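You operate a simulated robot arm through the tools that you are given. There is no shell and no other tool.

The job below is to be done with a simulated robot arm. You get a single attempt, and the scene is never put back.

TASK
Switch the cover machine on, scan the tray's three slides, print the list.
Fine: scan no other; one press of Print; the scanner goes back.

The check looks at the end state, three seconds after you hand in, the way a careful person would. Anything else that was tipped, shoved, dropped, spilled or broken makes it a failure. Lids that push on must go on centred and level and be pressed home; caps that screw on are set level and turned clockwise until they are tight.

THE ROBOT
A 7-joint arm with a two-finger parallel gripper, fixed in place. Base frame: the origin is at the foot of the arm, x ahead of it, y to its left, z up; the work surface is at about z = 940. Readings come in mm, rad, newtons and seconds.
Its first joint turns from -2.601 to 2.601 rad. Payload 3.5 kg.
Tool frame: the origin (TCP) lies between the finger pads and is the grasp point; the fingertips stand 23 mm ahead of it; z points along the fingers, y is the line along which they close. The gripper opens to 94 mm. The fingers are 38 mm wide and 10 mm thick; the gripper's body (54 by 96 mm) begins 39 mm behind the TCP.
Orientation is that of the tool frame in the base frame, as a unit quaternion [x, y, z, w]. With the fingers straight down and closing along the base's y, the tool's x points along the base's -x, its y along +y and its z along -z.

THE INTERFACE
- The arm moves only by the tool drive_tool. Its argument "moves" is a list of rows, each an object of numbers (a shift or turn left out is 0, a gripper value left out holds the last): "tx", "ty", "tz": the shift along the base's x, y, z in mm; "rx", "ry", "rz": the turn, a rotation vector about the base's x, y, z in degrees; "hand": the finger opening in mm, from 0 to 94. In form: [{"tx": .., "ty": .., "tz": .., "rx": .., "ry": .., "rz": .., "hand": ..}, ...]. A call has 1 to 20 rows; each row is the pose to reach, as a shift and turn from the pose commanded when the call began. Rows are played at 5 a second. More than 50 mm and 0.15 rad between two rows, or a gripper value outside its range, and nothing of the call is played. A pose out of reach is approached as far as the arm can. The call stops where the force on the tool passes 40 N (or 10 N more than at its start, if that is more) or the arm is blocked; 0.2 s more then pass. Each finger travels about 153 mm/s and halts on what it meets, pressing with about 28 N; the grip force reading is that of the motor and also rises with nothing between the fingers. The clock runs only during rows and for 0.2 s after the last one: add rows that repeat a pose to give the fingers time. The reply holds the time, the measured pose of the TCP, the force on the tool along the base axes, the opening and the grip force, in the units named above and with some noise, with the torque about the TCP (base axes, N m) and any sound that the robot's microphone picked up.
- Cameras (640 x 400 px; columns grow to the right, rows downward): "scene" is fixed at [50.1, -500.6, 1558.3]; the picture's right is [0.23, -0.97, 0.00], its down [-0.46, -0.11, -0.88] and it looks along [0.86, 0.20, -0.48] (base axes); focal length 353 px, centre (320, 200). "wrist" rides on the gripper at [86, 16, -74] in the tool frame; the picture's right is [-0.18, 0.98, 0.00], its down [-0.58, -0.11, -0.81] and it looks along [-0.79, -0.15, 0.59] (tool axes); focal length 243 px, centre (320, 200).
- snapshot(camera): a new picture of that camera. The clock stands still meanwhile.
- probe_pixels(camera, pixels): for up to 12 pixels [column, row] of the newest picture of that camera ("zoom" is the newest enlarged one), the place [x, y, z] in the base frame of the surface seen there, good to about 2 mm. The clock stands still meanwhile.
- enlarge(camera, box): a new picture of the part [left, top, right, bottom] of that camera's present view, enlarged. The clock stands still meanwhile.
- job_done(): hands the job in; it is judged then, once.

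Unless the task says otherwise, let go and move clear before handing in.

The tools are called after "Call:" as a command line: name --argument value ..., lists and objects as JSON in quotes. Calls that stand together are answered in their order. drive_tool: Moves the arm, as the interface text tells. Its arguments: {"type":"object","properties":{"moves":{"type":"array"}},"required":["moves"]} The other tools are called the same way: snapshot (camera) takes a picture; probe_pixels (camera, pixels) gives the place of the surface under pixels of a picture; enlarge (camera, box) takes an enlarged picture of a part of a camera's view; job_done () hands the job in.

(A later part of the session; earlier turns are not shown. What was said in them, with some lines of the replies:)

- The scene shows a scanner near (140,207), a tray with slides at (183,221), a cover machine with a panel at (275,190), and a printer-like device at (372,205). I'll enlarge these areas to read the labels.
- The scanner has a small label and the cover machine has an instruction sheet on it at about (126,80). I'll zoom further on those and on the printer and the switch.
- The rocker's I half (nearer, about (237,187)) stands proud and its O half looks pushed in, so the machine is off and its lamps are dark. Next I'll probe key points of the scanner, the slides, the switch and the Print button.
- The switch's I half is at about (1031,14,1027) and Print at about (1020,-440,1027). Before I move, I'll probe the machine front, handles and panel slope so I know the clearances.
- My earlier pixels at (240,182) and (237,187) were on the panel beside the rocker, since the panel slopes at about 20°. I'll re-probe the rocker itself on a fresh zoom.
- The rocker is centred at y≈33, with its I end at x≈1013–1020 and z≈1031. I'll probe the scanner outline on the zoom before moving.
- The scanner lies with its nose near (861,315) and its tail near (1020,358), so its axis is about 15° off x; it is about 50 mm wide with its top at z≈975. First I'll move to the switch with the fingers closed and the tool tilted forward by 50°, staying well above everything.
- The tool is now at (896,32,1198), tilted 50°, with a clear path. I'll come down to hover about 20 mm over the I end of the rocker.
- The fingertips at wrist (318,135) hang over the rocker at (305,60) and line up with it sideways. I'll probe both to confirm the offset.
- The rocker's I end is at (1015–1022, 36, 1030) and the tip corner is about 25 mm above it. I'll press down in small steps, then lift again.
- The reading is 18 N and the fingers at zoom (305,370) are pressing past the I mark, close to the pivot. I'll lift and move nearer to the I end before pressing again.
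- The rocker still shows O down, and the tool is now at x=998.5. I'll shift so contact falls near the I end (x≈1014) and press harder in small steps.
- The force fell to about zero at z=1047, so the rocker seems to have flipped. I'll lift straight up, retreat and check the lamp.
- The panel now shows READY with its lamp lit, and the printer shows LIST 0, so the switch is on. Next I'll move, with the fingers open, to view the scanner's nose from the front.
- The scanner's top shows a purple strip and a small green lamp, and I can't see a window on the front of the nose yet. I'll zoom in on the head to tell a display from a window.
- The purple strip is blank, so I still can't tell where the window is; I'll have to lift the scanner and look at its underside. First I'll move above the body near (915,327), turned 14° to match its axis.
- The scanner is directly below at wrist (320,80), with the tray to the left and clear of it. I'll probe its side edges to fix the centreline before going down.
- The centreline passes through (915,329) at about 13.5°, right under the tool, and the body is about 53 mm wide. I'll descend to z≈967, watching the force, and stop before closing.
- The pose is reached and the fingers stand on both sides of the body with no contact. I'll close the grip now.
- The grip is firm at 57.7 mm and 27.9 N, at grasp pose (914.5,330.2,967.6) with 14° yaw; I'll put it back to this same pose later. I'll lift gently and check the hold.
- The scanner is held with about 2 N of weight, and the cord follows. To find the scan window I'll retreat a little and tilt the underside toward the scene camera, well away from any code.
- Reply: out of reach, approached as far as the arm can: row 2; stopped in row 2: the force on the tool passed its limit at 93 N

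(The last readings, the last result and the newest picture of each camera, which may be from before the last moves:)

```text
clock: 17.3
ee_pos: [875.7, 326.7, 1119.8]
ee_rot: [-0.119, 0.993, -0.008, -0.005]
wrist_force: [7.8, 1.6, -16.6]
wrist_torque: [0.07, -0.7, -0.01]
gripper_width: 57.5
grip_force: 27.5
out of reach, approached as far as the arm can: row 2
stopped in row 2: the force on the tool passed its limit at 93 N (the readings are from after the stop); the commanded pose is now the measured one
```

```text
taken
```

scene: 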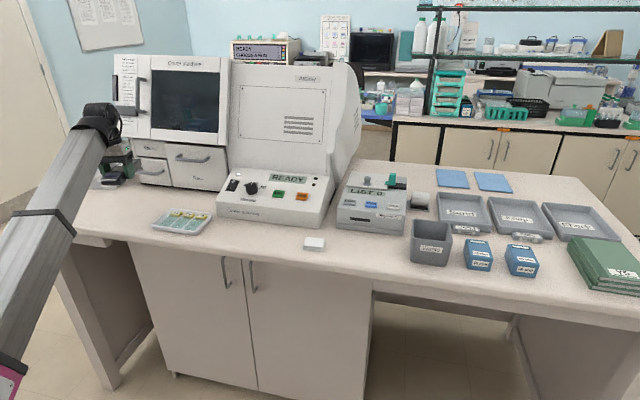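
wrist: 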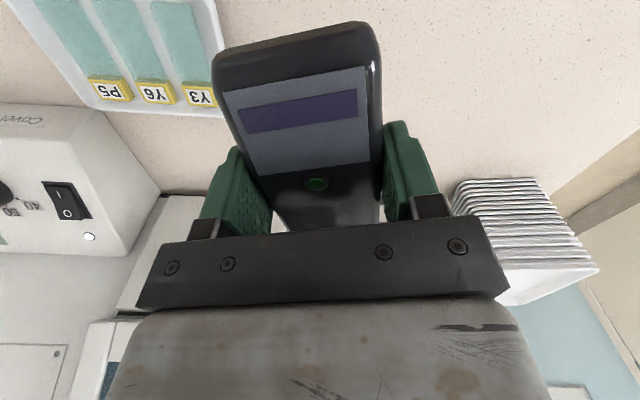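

The call stopped at row 2 with a lasting pull of about (8,2,-15) N, which looks like the cord going taut toward the machine. I'll look at the cord before doing anything else.

Call:
enlarge --camera "scene" --box '[60, 120, 160, 200]'

Call:
enlarge --camera "wrist" --box '[360, 120, 600, 320]'

```text
5.00 times, centred on (110, 160) of scene
```

zoom: 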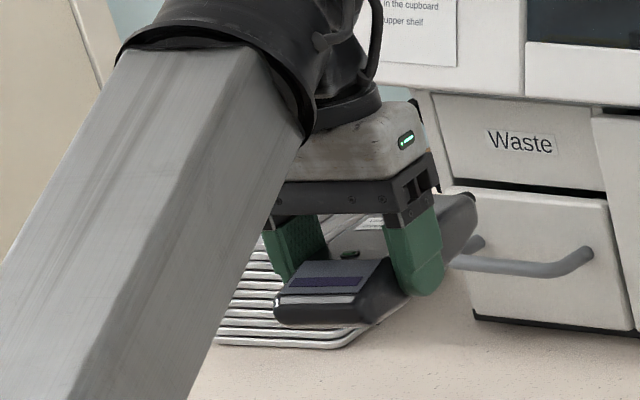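

```text
2.00 times, centred on (480, 220) of wrist
```

zoom: 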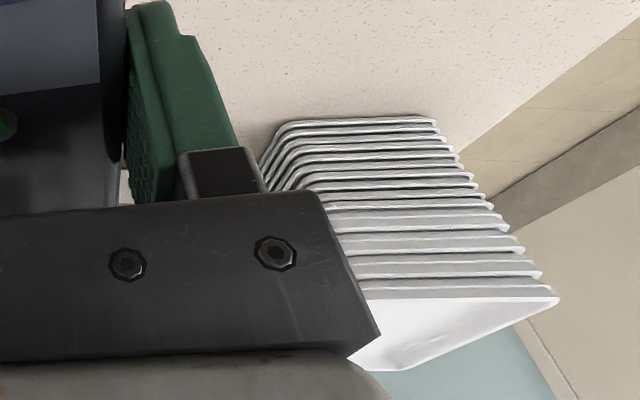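

The scanner hasn't shifted in the grip, and I can't see the cord behind the gripper. I'll go back to the previous slack position and re-read the force.

Call:
drive_tool --moves '[{"tx": 15, "ty": 1, "tz": -12}, {"tx": 30, "ty": 2, "tz": -25}, {"tx": 40, "ty": 2, "tz": -40}, {"tx": 40, "ty": 2, "tz": -40}]'

Call:
enlarge --camera "scene" --box '[60, 120, 180, 220]'

Call:
snapshot --camera "wrist"

```text
clock: 18.3
ee_pos: [913.9, 328.9, 1080.2]
ee_rot: [-0.121, 0.993, -0.007, -0.006]
wrist_force: [0.5, 0.2, -1.6]
wrist_torque: [0.01, 0.07, -0.01]
gripper_width: 57.6
grip_force: 28.2
```

```text
4.00 times, centred on (120, 170) of scene
```

zoom: 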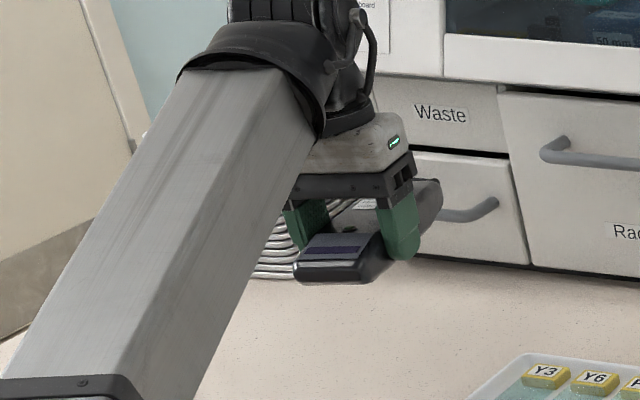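

```text
taken
```

wrist: 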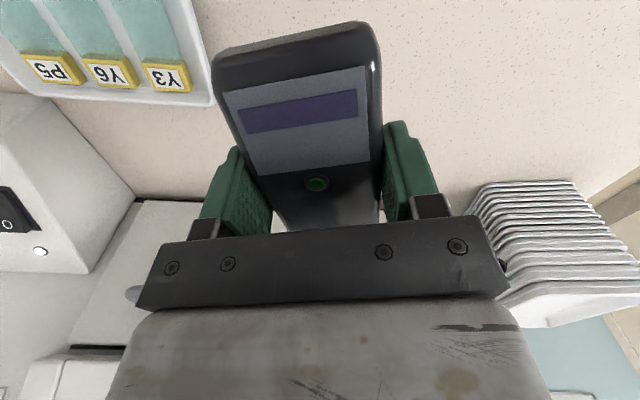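

The force is back to the scanner's weight alone, so the pull was the cord. I'll shift sideways toward the tray, still left of the slides, and look at how the cord runs.

Call:
drive_tool --moves '[{"ty": -15, "rx": 0.88, "ry": -0.58}, {"tx": 0, "ty": -30, "rx": 0.88, "ry": -0.58}, {"tx": 0, "ty": -45, "rx": 0.88, "ry": -0.58}, {"tx": 0, "ty": -60, "rx": 0.88, "ry": -0.58}, {"tx": 0, "ty": -60, "rx": 0.88, "ry": -0.58}]'

Call:
enlarge --camera "scene" --box '[60, 120, 220, 230]'

Call:
snapshot --camera "wrist"

```text
clock: 19.5
ee_pos: [914.4, 268.8, 1078.6]
ee_rot: [-0.12, 0.993, -0.001, -0.001]
wrist_force: [-0.7, -0.4, -2.1]
wrist_torque: [0.02, 0.02, 0.01]
gripper_width: 57.5
grip_force: 28.2
```

```text
3.64 times, centred on (140, 175) of scene
```

zoom: 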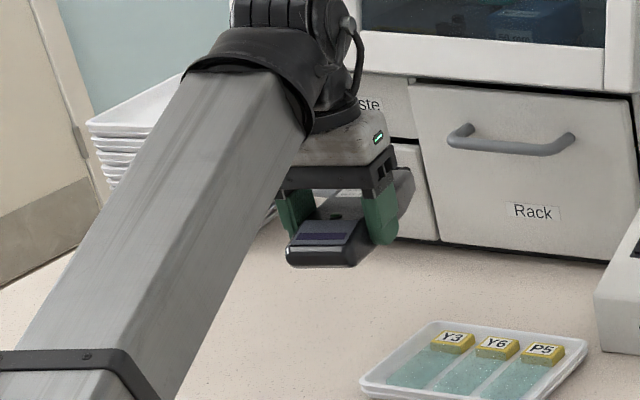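

```text
taken
```

wrist: 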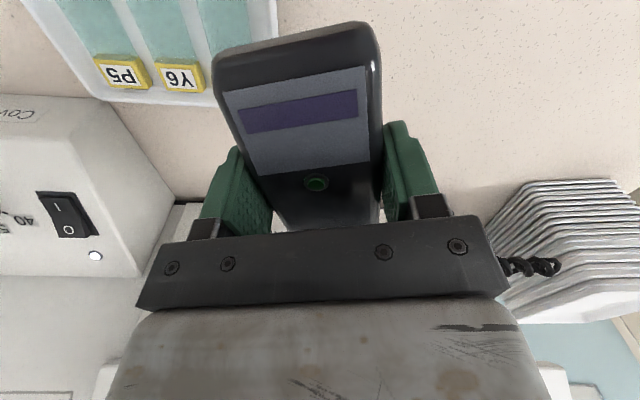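

There's no cord pull here (force about -2 N), and the coil is visible at wrist (530,265). The earlier stop fits the wrist and camera nearing the forearm limit when tilting back, so I won't tilt that way. Next I'll locate the three codes precisely.

Call:
enlarge --camera "scene" --box '[148, 202, 216, 240]'

Call:
probe_pixels --camera "zoom" --pixels '[[265, 105], [320, 115], [380, 118], [440, 130], [500, 135], [262, 125], [375, 140], [495, 158], [235, 85], [540, 100], [130, 210], [420, 290]]'

```text
9.41 times, centred on (182, 221) of scene
```

zoom: 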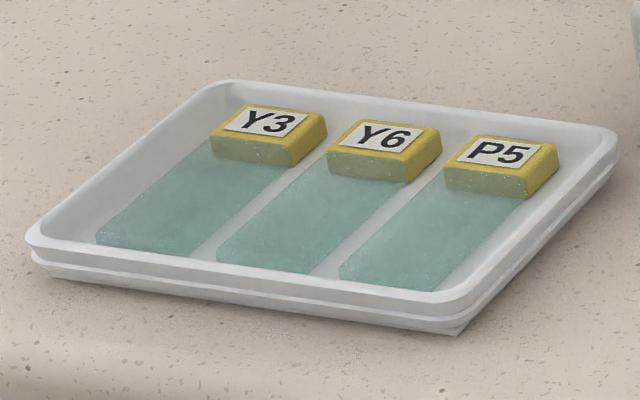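

```text
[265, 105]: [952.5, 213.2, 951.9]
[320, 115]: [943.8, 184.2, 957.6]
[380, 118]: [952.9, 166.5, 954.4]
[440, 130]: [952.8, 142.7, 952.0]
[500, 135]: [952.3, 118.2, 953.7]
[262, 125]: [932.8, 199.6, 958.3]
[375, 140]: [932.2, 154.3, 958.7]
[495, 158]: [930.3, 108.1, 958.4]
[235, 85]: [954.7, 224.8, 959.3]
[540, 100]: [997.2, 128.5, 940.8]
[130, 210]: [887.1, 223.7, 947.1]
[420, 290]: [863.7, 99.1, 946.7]
```

The codes sit at about Y3 (933,199), Y6 (933,153) and P5 (931,107), all at z≈958. To keep the tail clear of the Rack drawer handle, I'll turn the scanner a further 46° at this height, off to the left of the slides.

Call:
drive_tool --moves '[{"tx": 2, "ty": 6, "rz": 7.7}, {"tx": 4, "ty": 12, "rz": 15.4}, {"tx": 6, "ty": 18, "rz": 23}, {"tx": 8, "ty": 24, "rz": 30.7}, {"tx": 10, "ty": 28, "rz": 38.3}, {"tx": 12, "ty": 30, "rz": 46}, {"tx": 12, "ty": 30, "rz": 46}]'

Call:
snapshot --camera "scene"

Call:
snapshot --camera "wrist"

```text
clock: 21.1
ee_pos: [926.6, 297.4, 1079.9]
ee_rot: [-0.498, 0.867, -0.001, 0.0]
wrist_force: [-0.5, -0.7, -1.9]
wrist_torque: [-0.06, -0.01, -0.02]
gripper_width: 57.5
grip_force: 28.1
```

```text
taken
```

scene: 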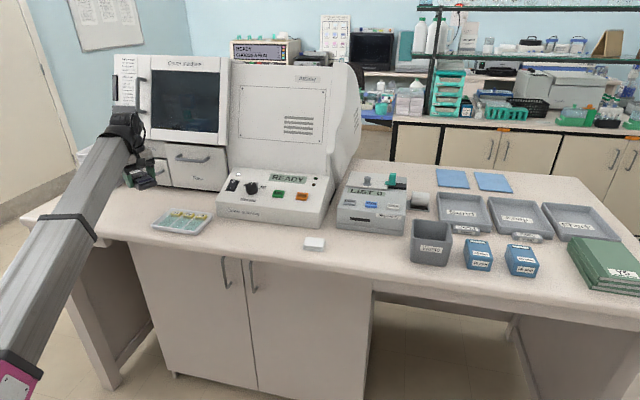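

```text
taken
```

wrist: 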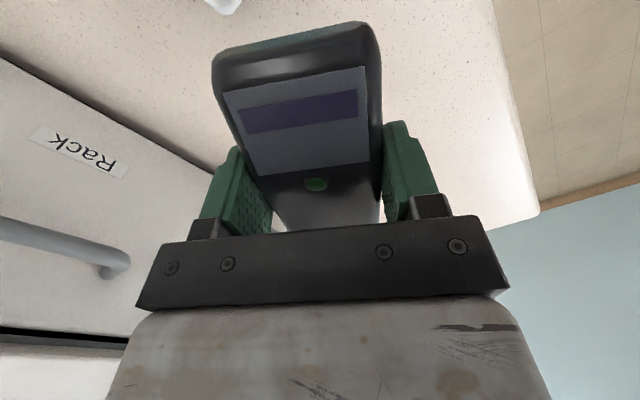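

The scanner's nose now points toward the slides, and the tail is clear of the handle. I'll lower to scanning height (underside about 50 mm above the labels) while still left of Y3, then slide in slowly.

Call:
drive_tool --moves '[{"tx": 13, "ty": 0, "tz": -15}, {"tx": 26, "ty": 0, "tz": -30}, {"tx": 26, "ty": 0, "tz": -45}, {"tx": 26, "ty": -10, "tz": -45}, {"tx": 26, "ty": -20, "tz": -45}, {"tx": 26, "ty": -20, "tz": -45}]'

Call:
snapshot --camera "scene"

Call:
enlarge --camera "scene" --box '[100, 150, 230, 240]'

```text
clock: 22.5
ee_pos: [952.6, 278.7, 1034.2]
ee_rot: [-0.498, 0.867, -0.001, -0.001]
wrist_force: [-0.1, 1.1, -2.1]
wrist_torque: [-0.05, 0.05, -0.03]
gripper_width: 57.8
grip_force: 28.0
```

```text
taken
```

scene: 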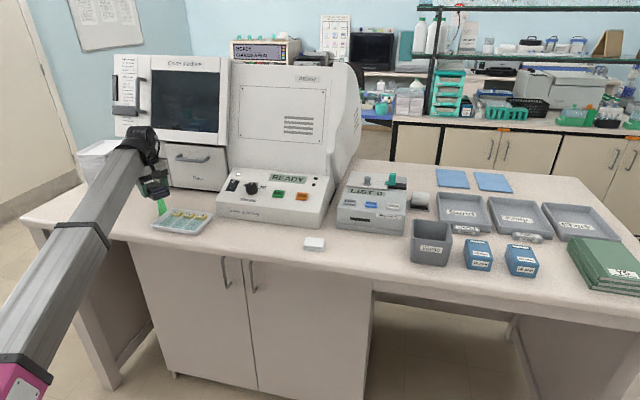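

```text
4.44 times, centred on (165, 195) of scene
```

zoom: 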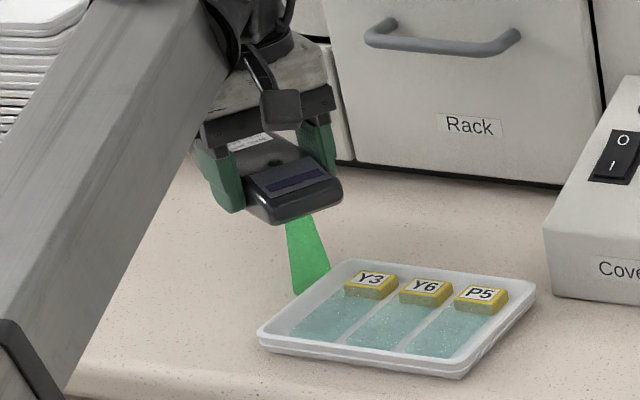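

A green beam comes out of the underside of the nose at zoom (305,215) and lands by the tray's left rim at about (310,283), so the window faces down. I'll probe where the beam starts and lands.

Call:
probe_pixels --camera "zoom" --pixels '[[294, 296], [333, 272], [312, 288], [300, 222], [308, 218], [310, 250], [290, 300], [338, 268], [370, 281], [425, 288], [480, 296]]'

Call:
enlarge --camera "scene" --box '[150, 185, 198, 225]'

```text
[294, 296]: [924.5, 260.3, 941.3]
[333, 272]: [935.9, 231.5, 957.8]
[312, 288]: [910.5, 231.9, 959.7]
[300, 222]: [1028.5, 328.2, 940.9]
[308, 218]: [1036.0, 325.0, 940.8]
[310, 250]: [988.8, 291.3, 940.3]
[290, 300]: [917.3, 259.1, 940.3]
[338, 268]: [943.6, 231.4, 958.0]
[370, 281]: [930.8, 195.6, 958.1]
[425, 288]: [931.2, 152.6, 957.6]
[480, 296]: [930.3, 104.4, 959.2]
```

```text
10.00 times, centred on (174, 205) of scene
```

zoom: 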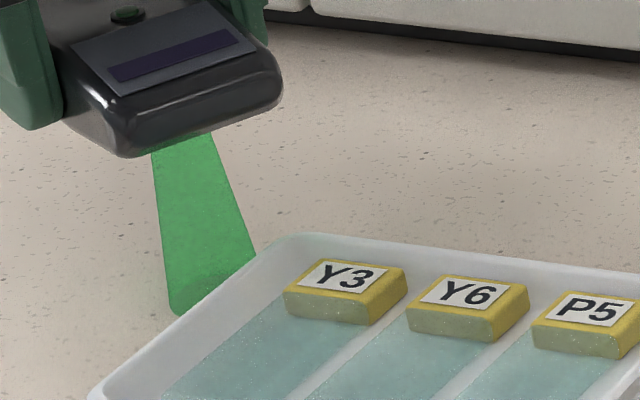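

The beam drops about 37–40 mm ahead of the TCP, straight below the nose. I'll slide toward Y3 in short steps, checking for a sound after each.

Call:
drive_tool --moves '[{"ty": -8}, {"ty": -16}, {"ty": -24}, {"ty": -24}]'

Call:
enlarge --camera "scene" --box '[150, 185, 198, 225]'

```text
clock: 23.5
ee_pos: [951.8, 254.2, 1033.9]
ee_rot: [-0.5, 0.866, -0.001, 0.0]
wrist_force: [0.1, 0.7, -1.4]
wrist_torque: [-0.05, 0.05, 0.0]
gripper_width: 57.7
grip_force: 28.1
```

```text
10.00 times, centred on (174, 205) of scene
```

zoom: 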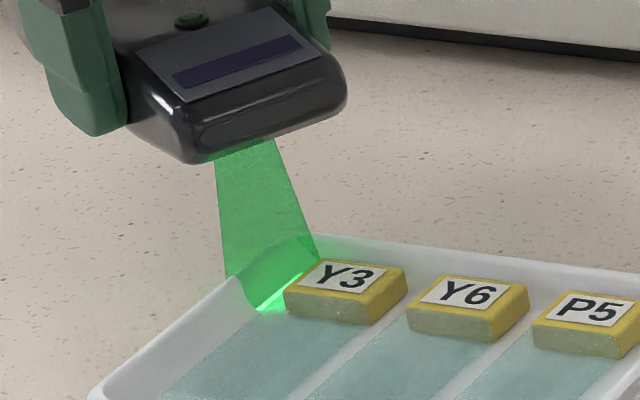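

The bright line at zoom (280,290) falls just left of the Y3 block, so it needs about 20 mm more. I'll move on to centre it on the Y3 label and hold.

Call:
drive_tool --moves '[{"ty": -8}, {"ty": -16}, {"ty": -21}, {"ty": -21}]'

Call:
enlarge --camera "scene" --box '[150, 185, 198, 225]'

Call:
enlarge --camera "scene" --box '[325, 160, 445, 240]'

```text
clock: 24.5
ee_pos: [952.4, 232.8, 1035.0]
ee_rot: [-0.499, 0.867, -0.001, 0.0]
wrist_force: [0.2, 0.2, -1.0]
wrist_torque: [0.0, 0.01, -0.01]
gripper_width: 57.6
grip_force: 28.0
```

```text
10.00 times, centred on (174, 205) of scene
```

zoom: 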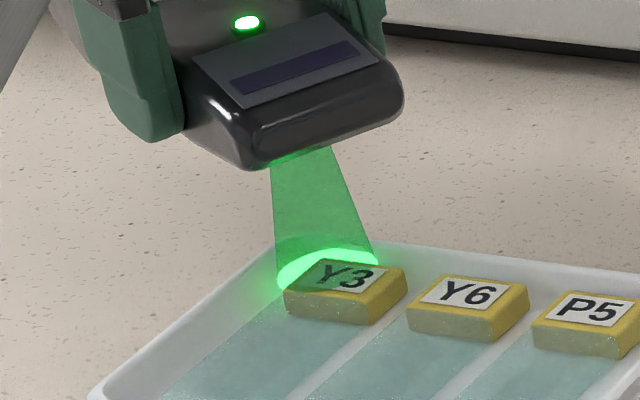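

```text
5.00 times, centred on (385, 200) of scene
```

zoom: 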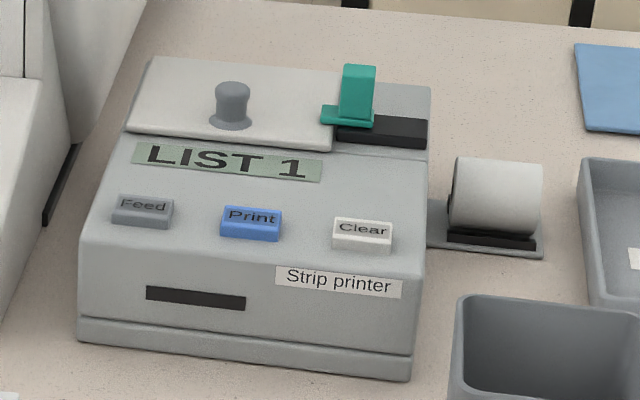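

The scanner's lamp lit and the printer shows LIST 1, so Y3 is read. I'll slide 46 mm along to Y6 and hold.

Call:
drive_tool --moves '[{"ty": -16}, {"ty": -32}, {"ty": -44}, {"ty": -44}]'

Call:
enlarge --camera "scene" --box '[158, 185, 206, 225]'

Call:
enlarge --camera "scene" --box '[325, 160, 445, 240]'

```text
clock: 25.5
ee_pos: [953.3, 189.0, 1034.5]
ee_rot: [-0.498, 0.867, -0.001, 0.0]
wrist_force: [0.2, -0.1, -2.4]
wrist_torque: [-0.02, -0.02, 0.01]
gripper_width: 57.6
grip_force: 27.9
```

```text
10.00 times, centred on (182, 205) of scene
```

zoom: 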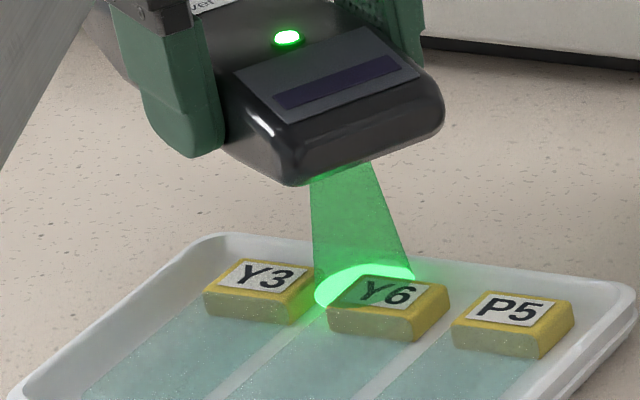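

```text
5.00 times, centred on (385, 200) of scene
```

zoom: 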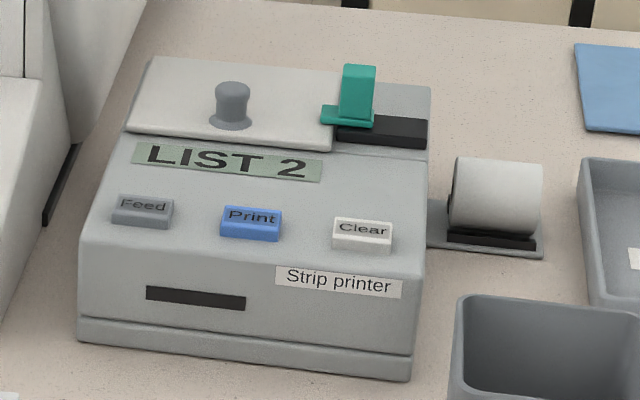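

The printer now shows LIST 2 and the beam sits on Y6 at zoom (370,285). I'll slide the same distance to P5 and hold.

Call:
drive_tool --moves '[{"ty": -16}, {"ty": -32}, {"ty": -45}, {"ty": -45}]'

Call:
enlarge --camera "scene" --box '[168, 185, 216, 225]'

Call:
enlarge --camera "scene" --box '[325, 160, 445, 240]'

```text
clock: 26.5
ee_pos: [953.8, 144.3, 1034.7]
ee_rot: [-0.499, 0.867, -0.001, 0.0]
wrist_force: [0.1, 1.2, -1.9]
wrist_torque: [-0.01, 0.04, 0.01]
gripper_width: 58.0
grip_force: 27.9
```

```text
10.00 times, centred on (192, 205) of scene
```

zoom: 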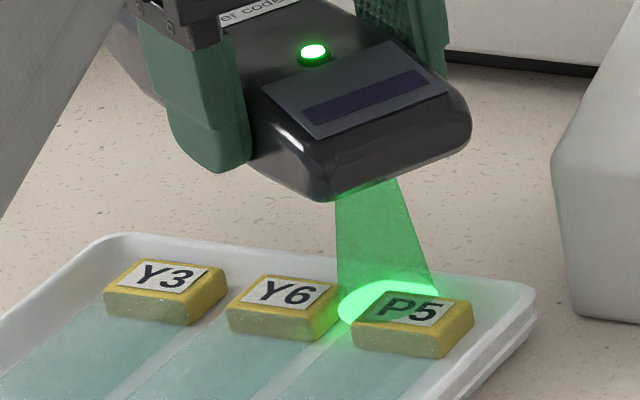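

```text
5.00 times, centred on (385, 200) of scene
```

zoom: 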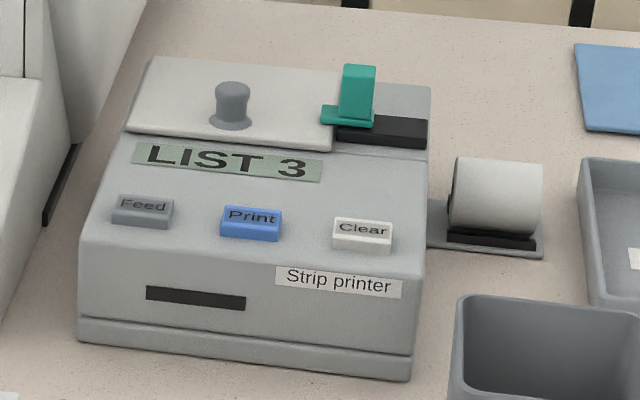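

The printer shows LIST 3, so all three are read. I'll lift straight up out of range over P5, then carry the scanner back on the robot's side of the codes so nothing is read twice, turning it to its original angle.

Call:
drive_tool --moves '[{"tz": 20}, {"tz": 42}, {"tz": 62}, {"tx": -28, "tz": 62}, {"tx": -54, "ty": 5, "tz": 62}, {"tx": -54, "ty": 45, "tz": 62}, {"tx": -54, "ty": 85, "tz": 62}, {"tx": -50, "ty": 120, "tz": 62}, {"tx": -45, "ty": 150, "tz": 62, "rz": -7.5}, {"tx": -42, "ty": 165, "tz": 62, "rz": -15}, {"tx": -40, "ty": 175, "tz": 62, "rz": -22.5}, {"tx": -39, "ty": 182, "tz": 62, "rz": -30}, {"tx": -39, "ty": 186, "tz": 62, "rz": -38}, {"tx": -39, "ty": 186, "tz": 62, "rz": -45.9}, {"tx": -39, "ty": 186, "tz": 62, "rz": -45.9}]'

Call:
snapshot --camera "wrist"

Call:
snapshot --camera "scene"

Call:
enlarge --camera "scene" --box '[325, 160, 445, 240]'

```text
clock: 29.7
ee_pos: [914.6, 331.0, 1096.6]
ee_rot: [-0.12, 0.993, -0.001, 0.0]
wrist_force: [-0.2, -0.2, -2.5]
wrist_torque: [-0.01, 0.04, 0.02]
gripper_width: 57.8
grip_force: 28.1
```

```text
taken
```

wrist: 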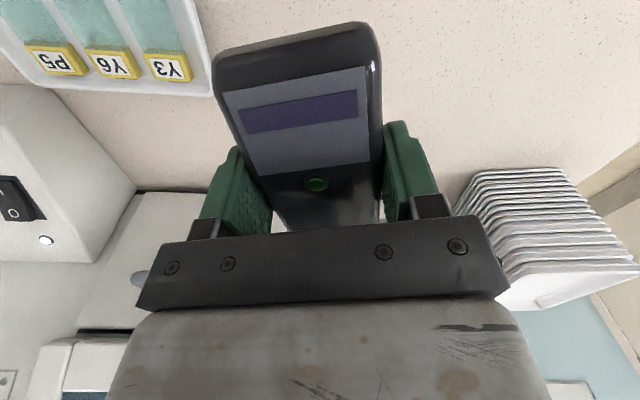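

```text
taken
```

scene: 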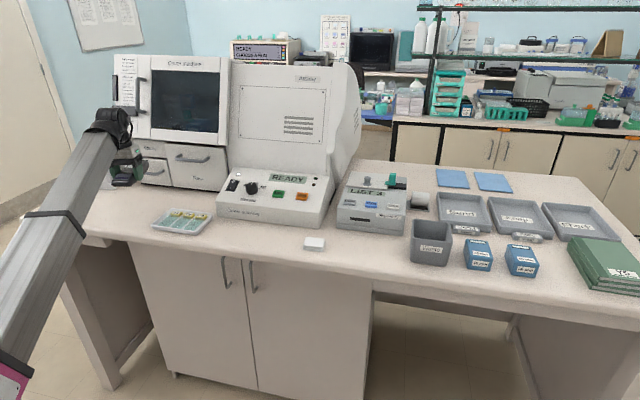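

```text
5.00 times, centred on (385, 200) of scene
```

zoom: 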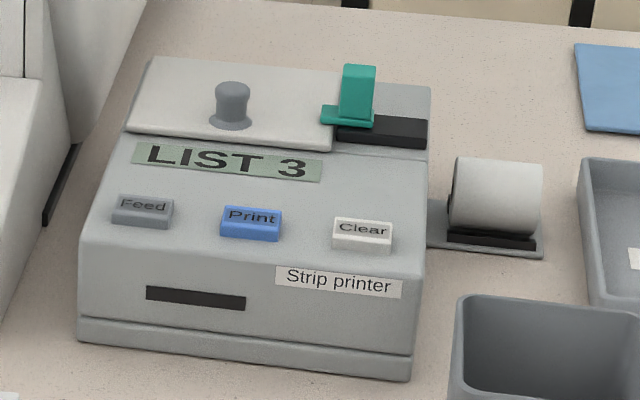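

The list still reads 3 and the scanner is back over its home spot at the original angle. I'll lower it to the height where I picked it up, slowing near the bench.

Call:
drive_tool --moves '[{"tz": -40}, {"tz": -80}, {"tz": -105}, {"tz": -117}, {"tz": -122}, {"tz": -125}, {"tz": -127}, {"tz": -128}, {"tz": -128}]'

Call:
enlarge --camera "scene" --box '[100, 160, 196, 230]'

Call:
snapshot --camera "wrist"

```text
clock: 31.7
ee_pos: [914.3, 330.2, 969.9]
ee_rot: [-0.122, 0.993, -0.001, -0.001]
wrist_force: [1.5, 0.1, -2.3]
wrist_torque: [0.02, 0.05, -0.01]
gripper_width: 57.7
grip_force: 27.6
```

```text
5.71 times, centred on (148, 195) of scene
```

zoom: 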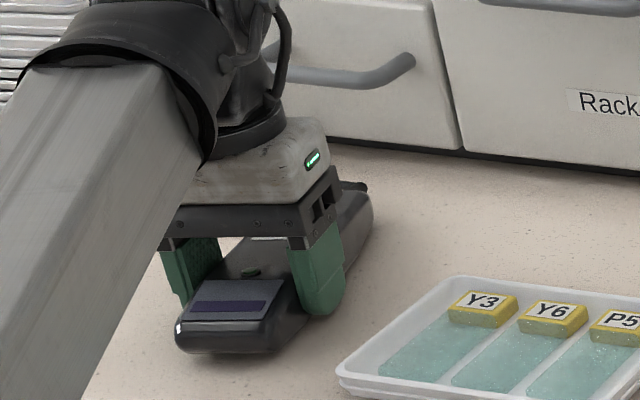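

```text
taken
```

wrist: 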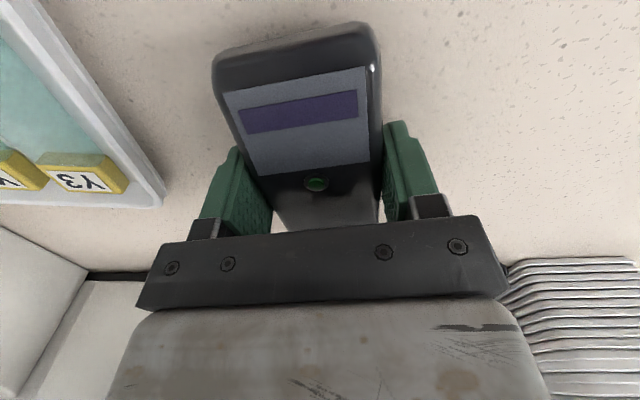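

The reading still carries the full weight at z≈970, so it's a couple of millimetres up. I'll lower 1 mm at a time.

Call:
drive_tool --moves '[{"tz": -1}, {"tz": -2}, {"tz": -2.5}, {"tz": -2.5}]'

```text
clock: 32.7
ee_pos: [915.0, 329.8, 966.4]
ee_rot: [-0.121, 0.993, -0.002, -0.001]
wrist_force: [-1.9, 0.4, 18.9]
wrist_torque: [0.16, -0.22, 0.02]
gripper_width: 57.8
grip_force: 27.8
```

It has touched down, with about +19 N upward. I'll ease off 1.5 mm, then open the fingers.

Call:
drive_tool --moves '[{"tz": 1.3}, {"tz": 1.3}, {"tz": 1.3, "hand": 66}, {"tz": 1.3, "hand": 80}, {"tz": 1.3, "hand": 92}, {"tz": 1.3, "hand": 92}]'

Call:
snapshot --camera "wrist"

```text
clock: 34.1
ee_pos: [914.9, 329.7, 967.0]
ee_rot: [-0.121, 0.993, -0.002, 0.0]
wrist_force: [0.8, 0.3, 0.0]
wrist_torque: [-0.03, -0.01, 0.0]
gripper_width: 91.9
grip_force: 0.0
```

```text
taken
```

wrist: 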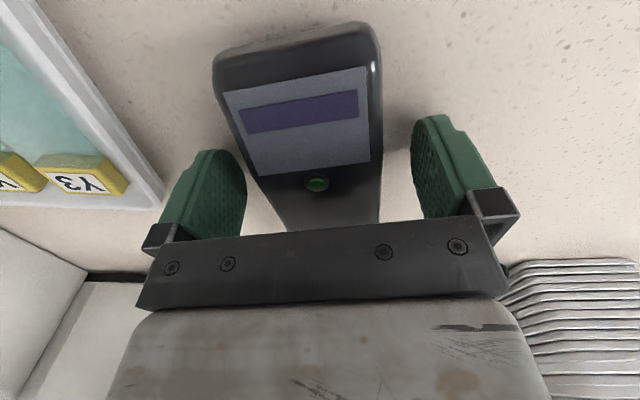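

The fingers are open and clear on both sides, and the scanner lies flat where it was. I'll lift straight up and compare it with the first picture.

Call:
drive_tool --moves '[{"tz": 15}, {"tz": 50}, {"tz": 95}, {"tz": 120}, {"tx": -5, "tz": 120}]'

Call:
snapshot --camera "scene"

Call:
enlarge --camera "scene" --box '[110, 160, 230, 240]'

Call:
snapshot --camera "wrist"

```text
clock: 35.3
ee_pos: [908.8, 330.1, 1088.0]
ee_rot: [-0.121, 0.993, -0.002, -0.001]
wrist_force: [0.0, 1.0, 0.2]
wrist_torque: [0.0, 0.0, 0.02]
gripper_width: 92.4
grip_force: 0.1
```

```text
taken
```

scene: 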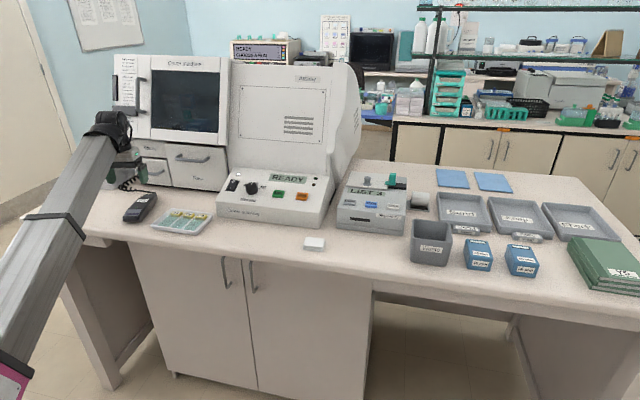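

```text
5.00 times, centred on (170, 200) of scene
```

zoom: 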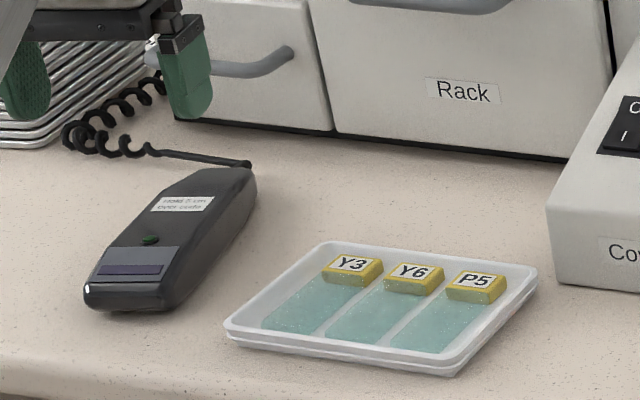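

```text
taken
```

wrist: 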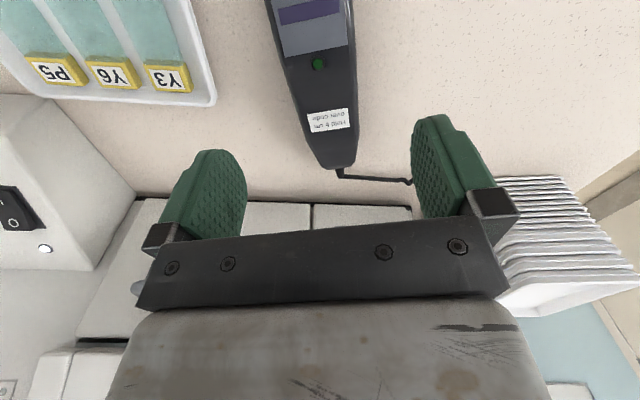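

The scanner and cord match the first picture: nose at zoom (120,300), tail at (240,175). Next is Print, so I'll close the fingers, square the tool and start moving toward the printer.

Call:
drive_tool --moves '[{"tx": -5, "ty": -10, "tz": 3, "rz": -7, "hand": 0}, {"tx": -10, "ty": -40, "tz": 6, "rz": -13.9}, {"tx": -15, "ty": -80, "tz": 9, "rz": -13.9}, {"tx": -20, "ty": -120, "tz": 12, "rz": -13.9}, {"tx": -20, "ty": -120, "tz": 12, "rz": -13.9}]'

Call:
enlarge --camera "scene" --box '[335, 180, 415, 230]'

Call:
probe_pixels --camera "zoom" --pixels '[[288, 190], [270, 185], [310, 190], [260, 205], [320, 215], [285, 208], [340, 180], [240, 180], [285, 165], [290, 230], [130, 175], [460, 210]]'

```text
clock: 36.5
ee_pos: [888.7, 210.8, 1098.6]
ee_rot: [0.001, 1.0, 0.0, -0.001]
wrist_force: [1.2, -0.4, 0.3]
wrist_torque: [0.0, 0.0, -0.01]
gripper_width: 0.0
grip_force: 28.1
```

```text
8.00 times, centred on (375, 205) of scene
```

zoom: 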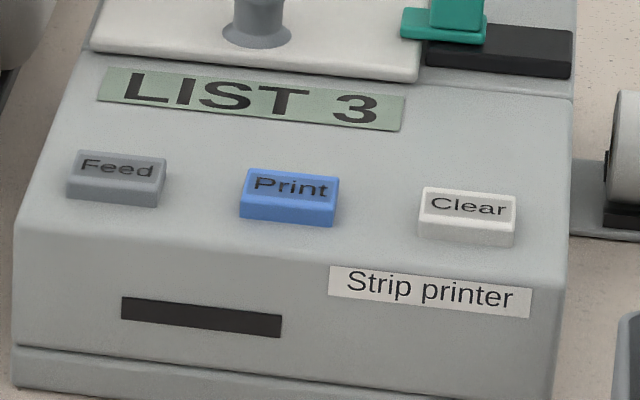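

```text
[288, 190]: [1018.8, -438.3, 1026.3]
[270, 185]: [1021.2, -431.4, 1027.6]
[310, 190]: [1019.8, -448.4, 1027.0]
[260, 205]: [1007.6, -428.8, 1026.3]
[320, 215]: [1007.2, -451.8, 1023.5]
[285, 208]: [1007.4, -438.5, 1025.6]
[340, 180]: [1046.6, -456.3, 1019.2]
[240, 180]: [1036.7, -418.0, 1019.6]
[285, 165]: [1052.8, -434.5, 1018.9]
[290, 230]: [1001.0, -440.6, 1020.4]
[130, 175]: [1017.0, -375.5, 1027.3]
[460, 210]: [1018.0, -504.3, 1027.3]
```

The Print button is centred at (1019,-438.5) with its top at z≈1027, on a flat panel at z≈1020. I'll cross over at height, tilting the tool 50° forward as I did for the switch.

Call:
drive_tool --moves '[{"ty": -43, "tz": 6, "ry": -3.3}, {"ty": -86, "tz": 12, "ry": -6.7}, {"ty": -130, "tz": 18, "ry": -10}, {"ty": -173, "tz": 24, "ry": -13.3}, {"ty": -216, "tz": 30, "ry": -16.7}, {"ty": -260, "tz": 36, "ry": -20}, {"ty": -303, "tz": 42, "ry": -23.3}, {"ty": -346, "tz": 48, "ry": -26.7}, {"ty": -390, "tz": 54, "ry": -30}, {"ty": -433, "tz": 60, "ry": -33.3}, {"ty": -476, "tz": 66, "ry": -36.7}, {"ty": -520, "tz": 72, "ry": -40}, {"ty": -563, "tz": 78, "ry": -43.3}, {"ty": -606, "tz": 84, "ry": -46.7}, {"ty": -649, "tz": 90, "ry": -50}, {"ty": -649, "tz": 90, "ry": -50}]'

Call:
snapshot --camera "wrist"

Call:
snapshot --camera "scene"

```text
clock: 39.9
ee_pos: [888.9, -439.6, 1188.7]
ee_rot: [0.001, 0.906, -0.001, 0.423]
wrist_force: [-0.8, 0.2, 1.5]
wrist_torque: [-0.04, -0.01, 0.0]
gripper_width: 0.0
grip_force: 27.4
```

```text
taken
```

wrist: 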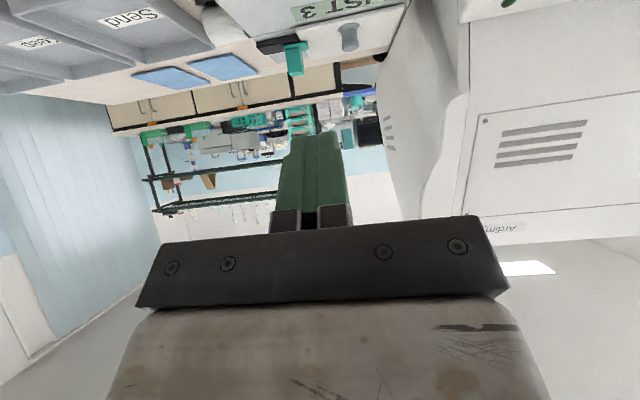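

```text
taken
```

scene: 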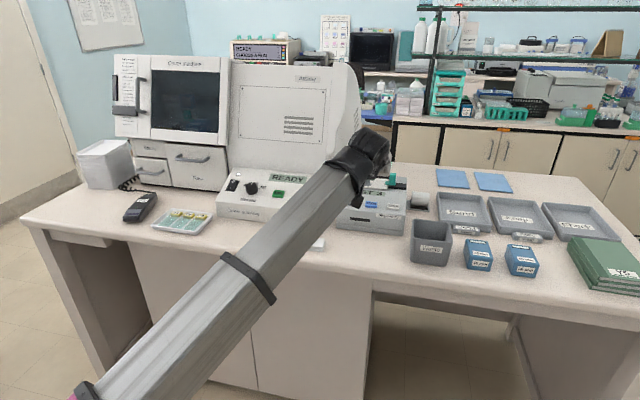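

The arm is clear in front of the printer. I'll move in to hover about 25 mm over Print and check the alignment with the wrist camera.

Call:
drive_tool --moves '[{"tx": 30, "ty": 0, "tz": -27}, {"tx": 60, "ty": 1, "tz": -54}, {"tx": 90, "ty": 1, "tz": -81}, {"tx": 121, "ty": 1, "tz": -108}, {"tx": 121, "ty": 1, "tz": -108}]'

Call:
snapshot --camera "wrist"

Call:
enlarge --camera "wrist" --box '[200, 0, 440, 150]'

Call:
enlarge --camera "scene" --box '[325, 140, 445, 240]'

```text
clock: 41.1
ee_pos: [1009.0, -439.1, 1083.4]
ee_rot: [0.0, 0.907, 0.0, 0.422]
wrist_force: [0.3, 0.5, -0.5]
wrist_torque: [-0.03, 0.01, 0.0]
gripper_width: 0.1
grip_force: 27.8
```

```text
taken
```

wrist: 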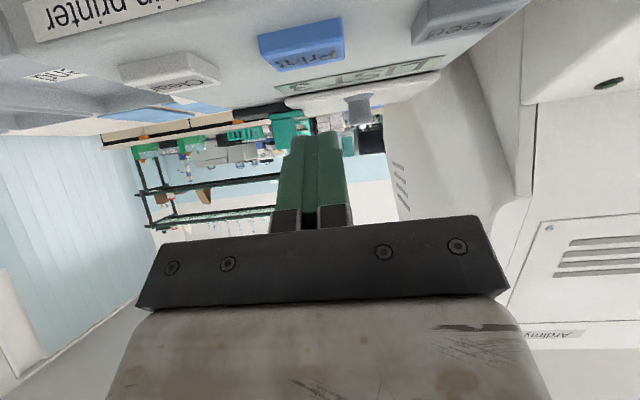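

```text
2.67 times, centred on (320, 75) of wrist
```

zoom: 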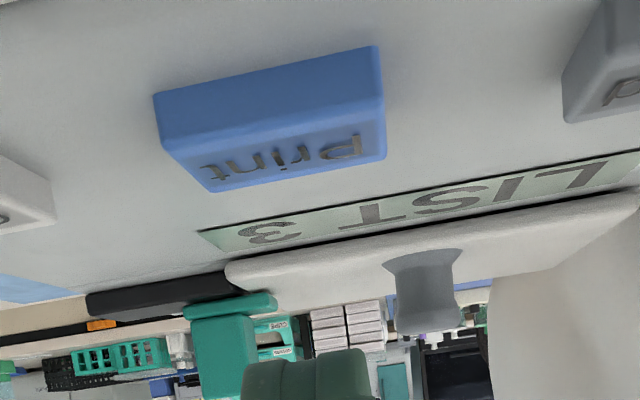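

```text
4.00 times, centred on (385, 190) of scene
```

zoom: 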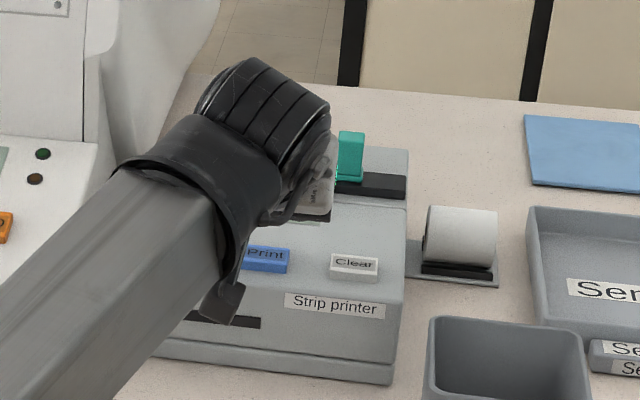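

The hover pose is reached, with Print at wrist (302,45) and the fingertips at (318,133). I'll probe both to confirm the offset before pressing.

Call:
probe_pixels --camera "wrist" --pixels '[[300, 140], [318, 136], [335, 136], [305, 58], [262, 50], [342, 40], [305, 35], [300, 65], [345, 70]]'

```text
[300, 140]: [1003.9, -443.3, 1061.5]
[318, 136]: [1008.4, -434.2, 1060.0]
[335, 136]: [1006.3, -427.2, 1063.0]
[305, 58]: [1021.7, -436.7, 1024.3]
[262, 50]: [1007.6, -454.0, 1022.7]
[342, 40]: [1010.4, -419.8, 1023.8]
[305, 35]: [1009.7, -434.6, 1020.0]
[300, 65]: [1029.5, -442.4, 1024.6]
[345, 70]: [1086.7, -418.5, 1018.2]
```

The fingers are centred on the button in y and ready to press. I'll press down smoothly in one motion and read the force.

Call:
drive_tool --moves '[{"tz": -14}, {"tz": -23}, {"tz": -27}, {"tz": -29}, {"tz": -31}, {"tz": -32.5}, {"tz": -34}]'

Call:
enlarge --camera "wrist" --box '[200, 0, 440, 150]'

Call:
enlarge --camera "scene" --box '[325, 140, 445, 240]'

```text
clock: 42.7
ee_pos: [1010.2, -438.0, 1049.7]
ee_rot: [0.001, 0.906, 0.0, 0.424]
wrist_force: [6.2, -4.4, 17.8]
wrist_torque: [-0.05, -0.29, 0.0]
gripper_width: 0.1
grip_force: 28.1
heard: click
```

```text
2.67 times, centred on (320, 75) of wrist
```

zoom: 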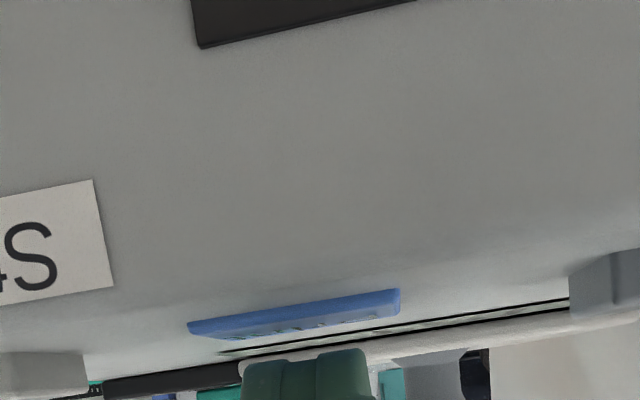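

```text
4.00 times, centred on (385, 190) of scene
```

zoom: 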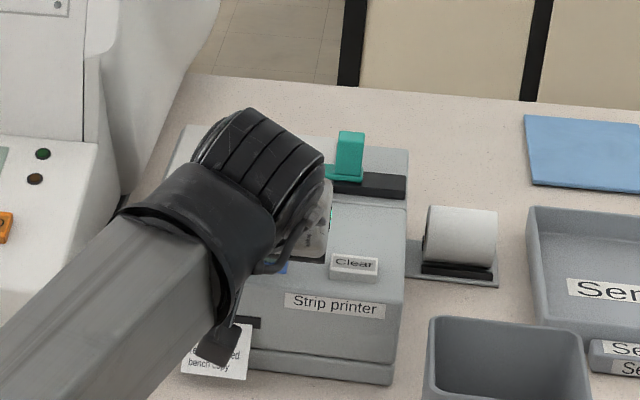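

A click was heard and a paper strip has come out of the front slot at zoom (215,350). I'll lift straight up off the button, then back away high so I don't touch the strip.

Call:
drive_tool --moves '[{"tz": 6}, {"tz": 25}, {"tz": 60}, {"tz": 100}, {"tz": 135}, {"tx": -30, "tz": 150}, {"tx": -30, "tz": 150}]'

Call:
snapshot --camera "scene"

Call:
enlarge --camera "scene" --box '[325, 140, 445, 240]'

```text
clock: 44.3
ee_pos: [979.3, -436.7, 1198.2]
ee_rot: [0.0, 0.907, 0.0, 0.421]
wrist_force: [0.0, -0.3, 0.9]
wrist_torque: [-0.02, -0.01, 0.0]
gripper_width: 0.0
grip_force: 27.8
```

```text
taken
```

scene: 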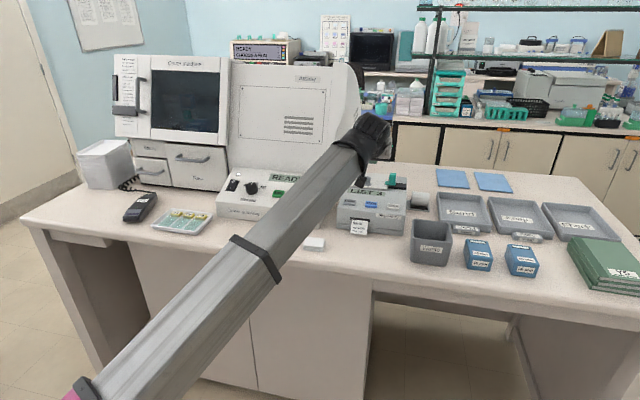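

```text
4.00 times, centred on (385, 190) of scene
```

zoom: 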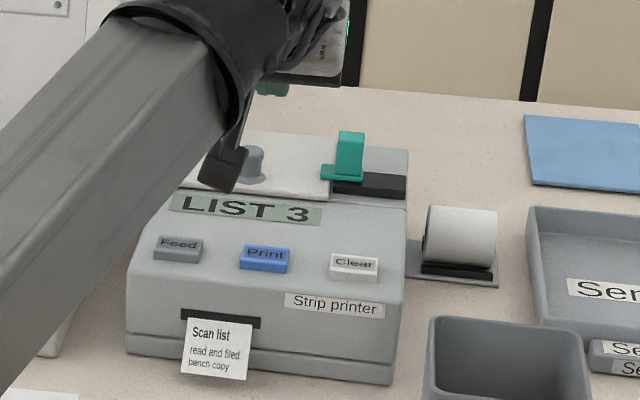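

The strip "Scan list" hangs from the slot at zoom (215,348) and the display still reads LIST 3, so the print worked. I'll bring the arm back to a clear spot and do a final check of everything.

Call:
drive_tool --moves '[{"tx": -30, "ty": 20}, {"tx": -60, "ty": 50}, {"tx": -85, "ty": 90}, {"tx": -90, "ty": 135}, {"tx": -90, "ty": 180}, {"tx": -90, "ty": 225}, {"tx": -90, "ty": 270}, {"tx": -90, "ty": 315}, {"tx": -90, "ty": 360}, {"tx": -90, "ty": 405}, {"tx": -90, "ty": 450}, {"tx": -90, "ty": 470}, {"tx": -90, "ty": 470}]'

Call:
snapshot --camera "scene"

Call:
enlarge --camera "scene" --box '[325, 140, 445, 240]'

Call:
enlarge --camera "scene" --box '[110, 150, 350, 250]'

```text
clock: 47.1
ee_pos: [891.4, 32.4, 1196.4]
ee_rot: [0.001, 0.907, 0.0, 0.421]
wrist_force: [-0.7, -1.2, -0.5]
wrist_torque: [0.01, 0.01, -0.01]
gripper_width: 0.2
grip_force: 27.2
```

```text
taken
```

scene: 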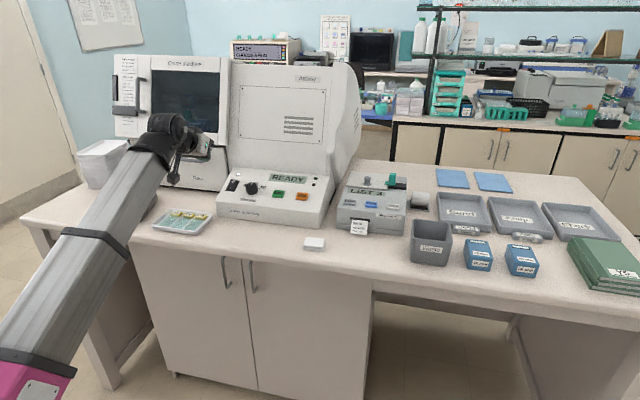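

```text
4.00 times, centred on (385, 190) of scene
```

zoom: 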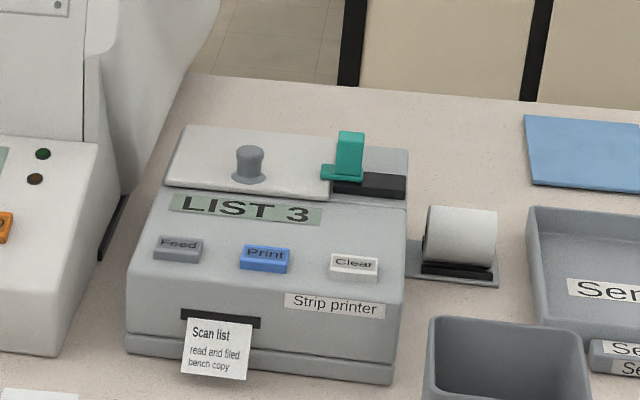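

```text
2.67 times, centred on (230, 200) of scene
```

zoom: 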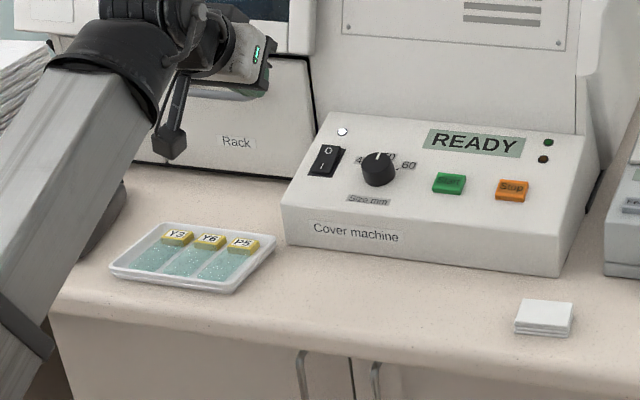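

The end state looks right: the machine shows READY with its lamp on, the list reads 3, one strip is printed, the tray is untouched, and the scanner was seen back in its place. The arm is clear, so I'm handing in.

Call:
job_done

```text
The job is handed in.
```

The job is handed in. The cover machine is on, the three slides are scanned, the list is printed and the scanner is back in its place.

- **Cover machine:** the rocker is pressed to I, and the panel shows READY with its lamp lit. My first press landed too close to the pivot and did nothing. The second one worked.
- **Scans:** I scanned Y3, Y6 and P5 once each, and the printer display counted 1, 2, 3. It still reads LIST 3, so nothing else was scanned.
- **Print:** I pressed Print once, with one click heard, and one "Scan list" strip came out of the front slot.
- **Scanner:** it is back at its pick-up spot and angle, and the picture taken after I let go matches the first one.

While carrying the scanner, one move stopped when the force passed its limit at 93 N. That was probably the wrist camera meeting the forearm as I tilted the tool back. The scanner did not slip in the grip, I saw no damage in the later pictures, and I did not tilt that way again.
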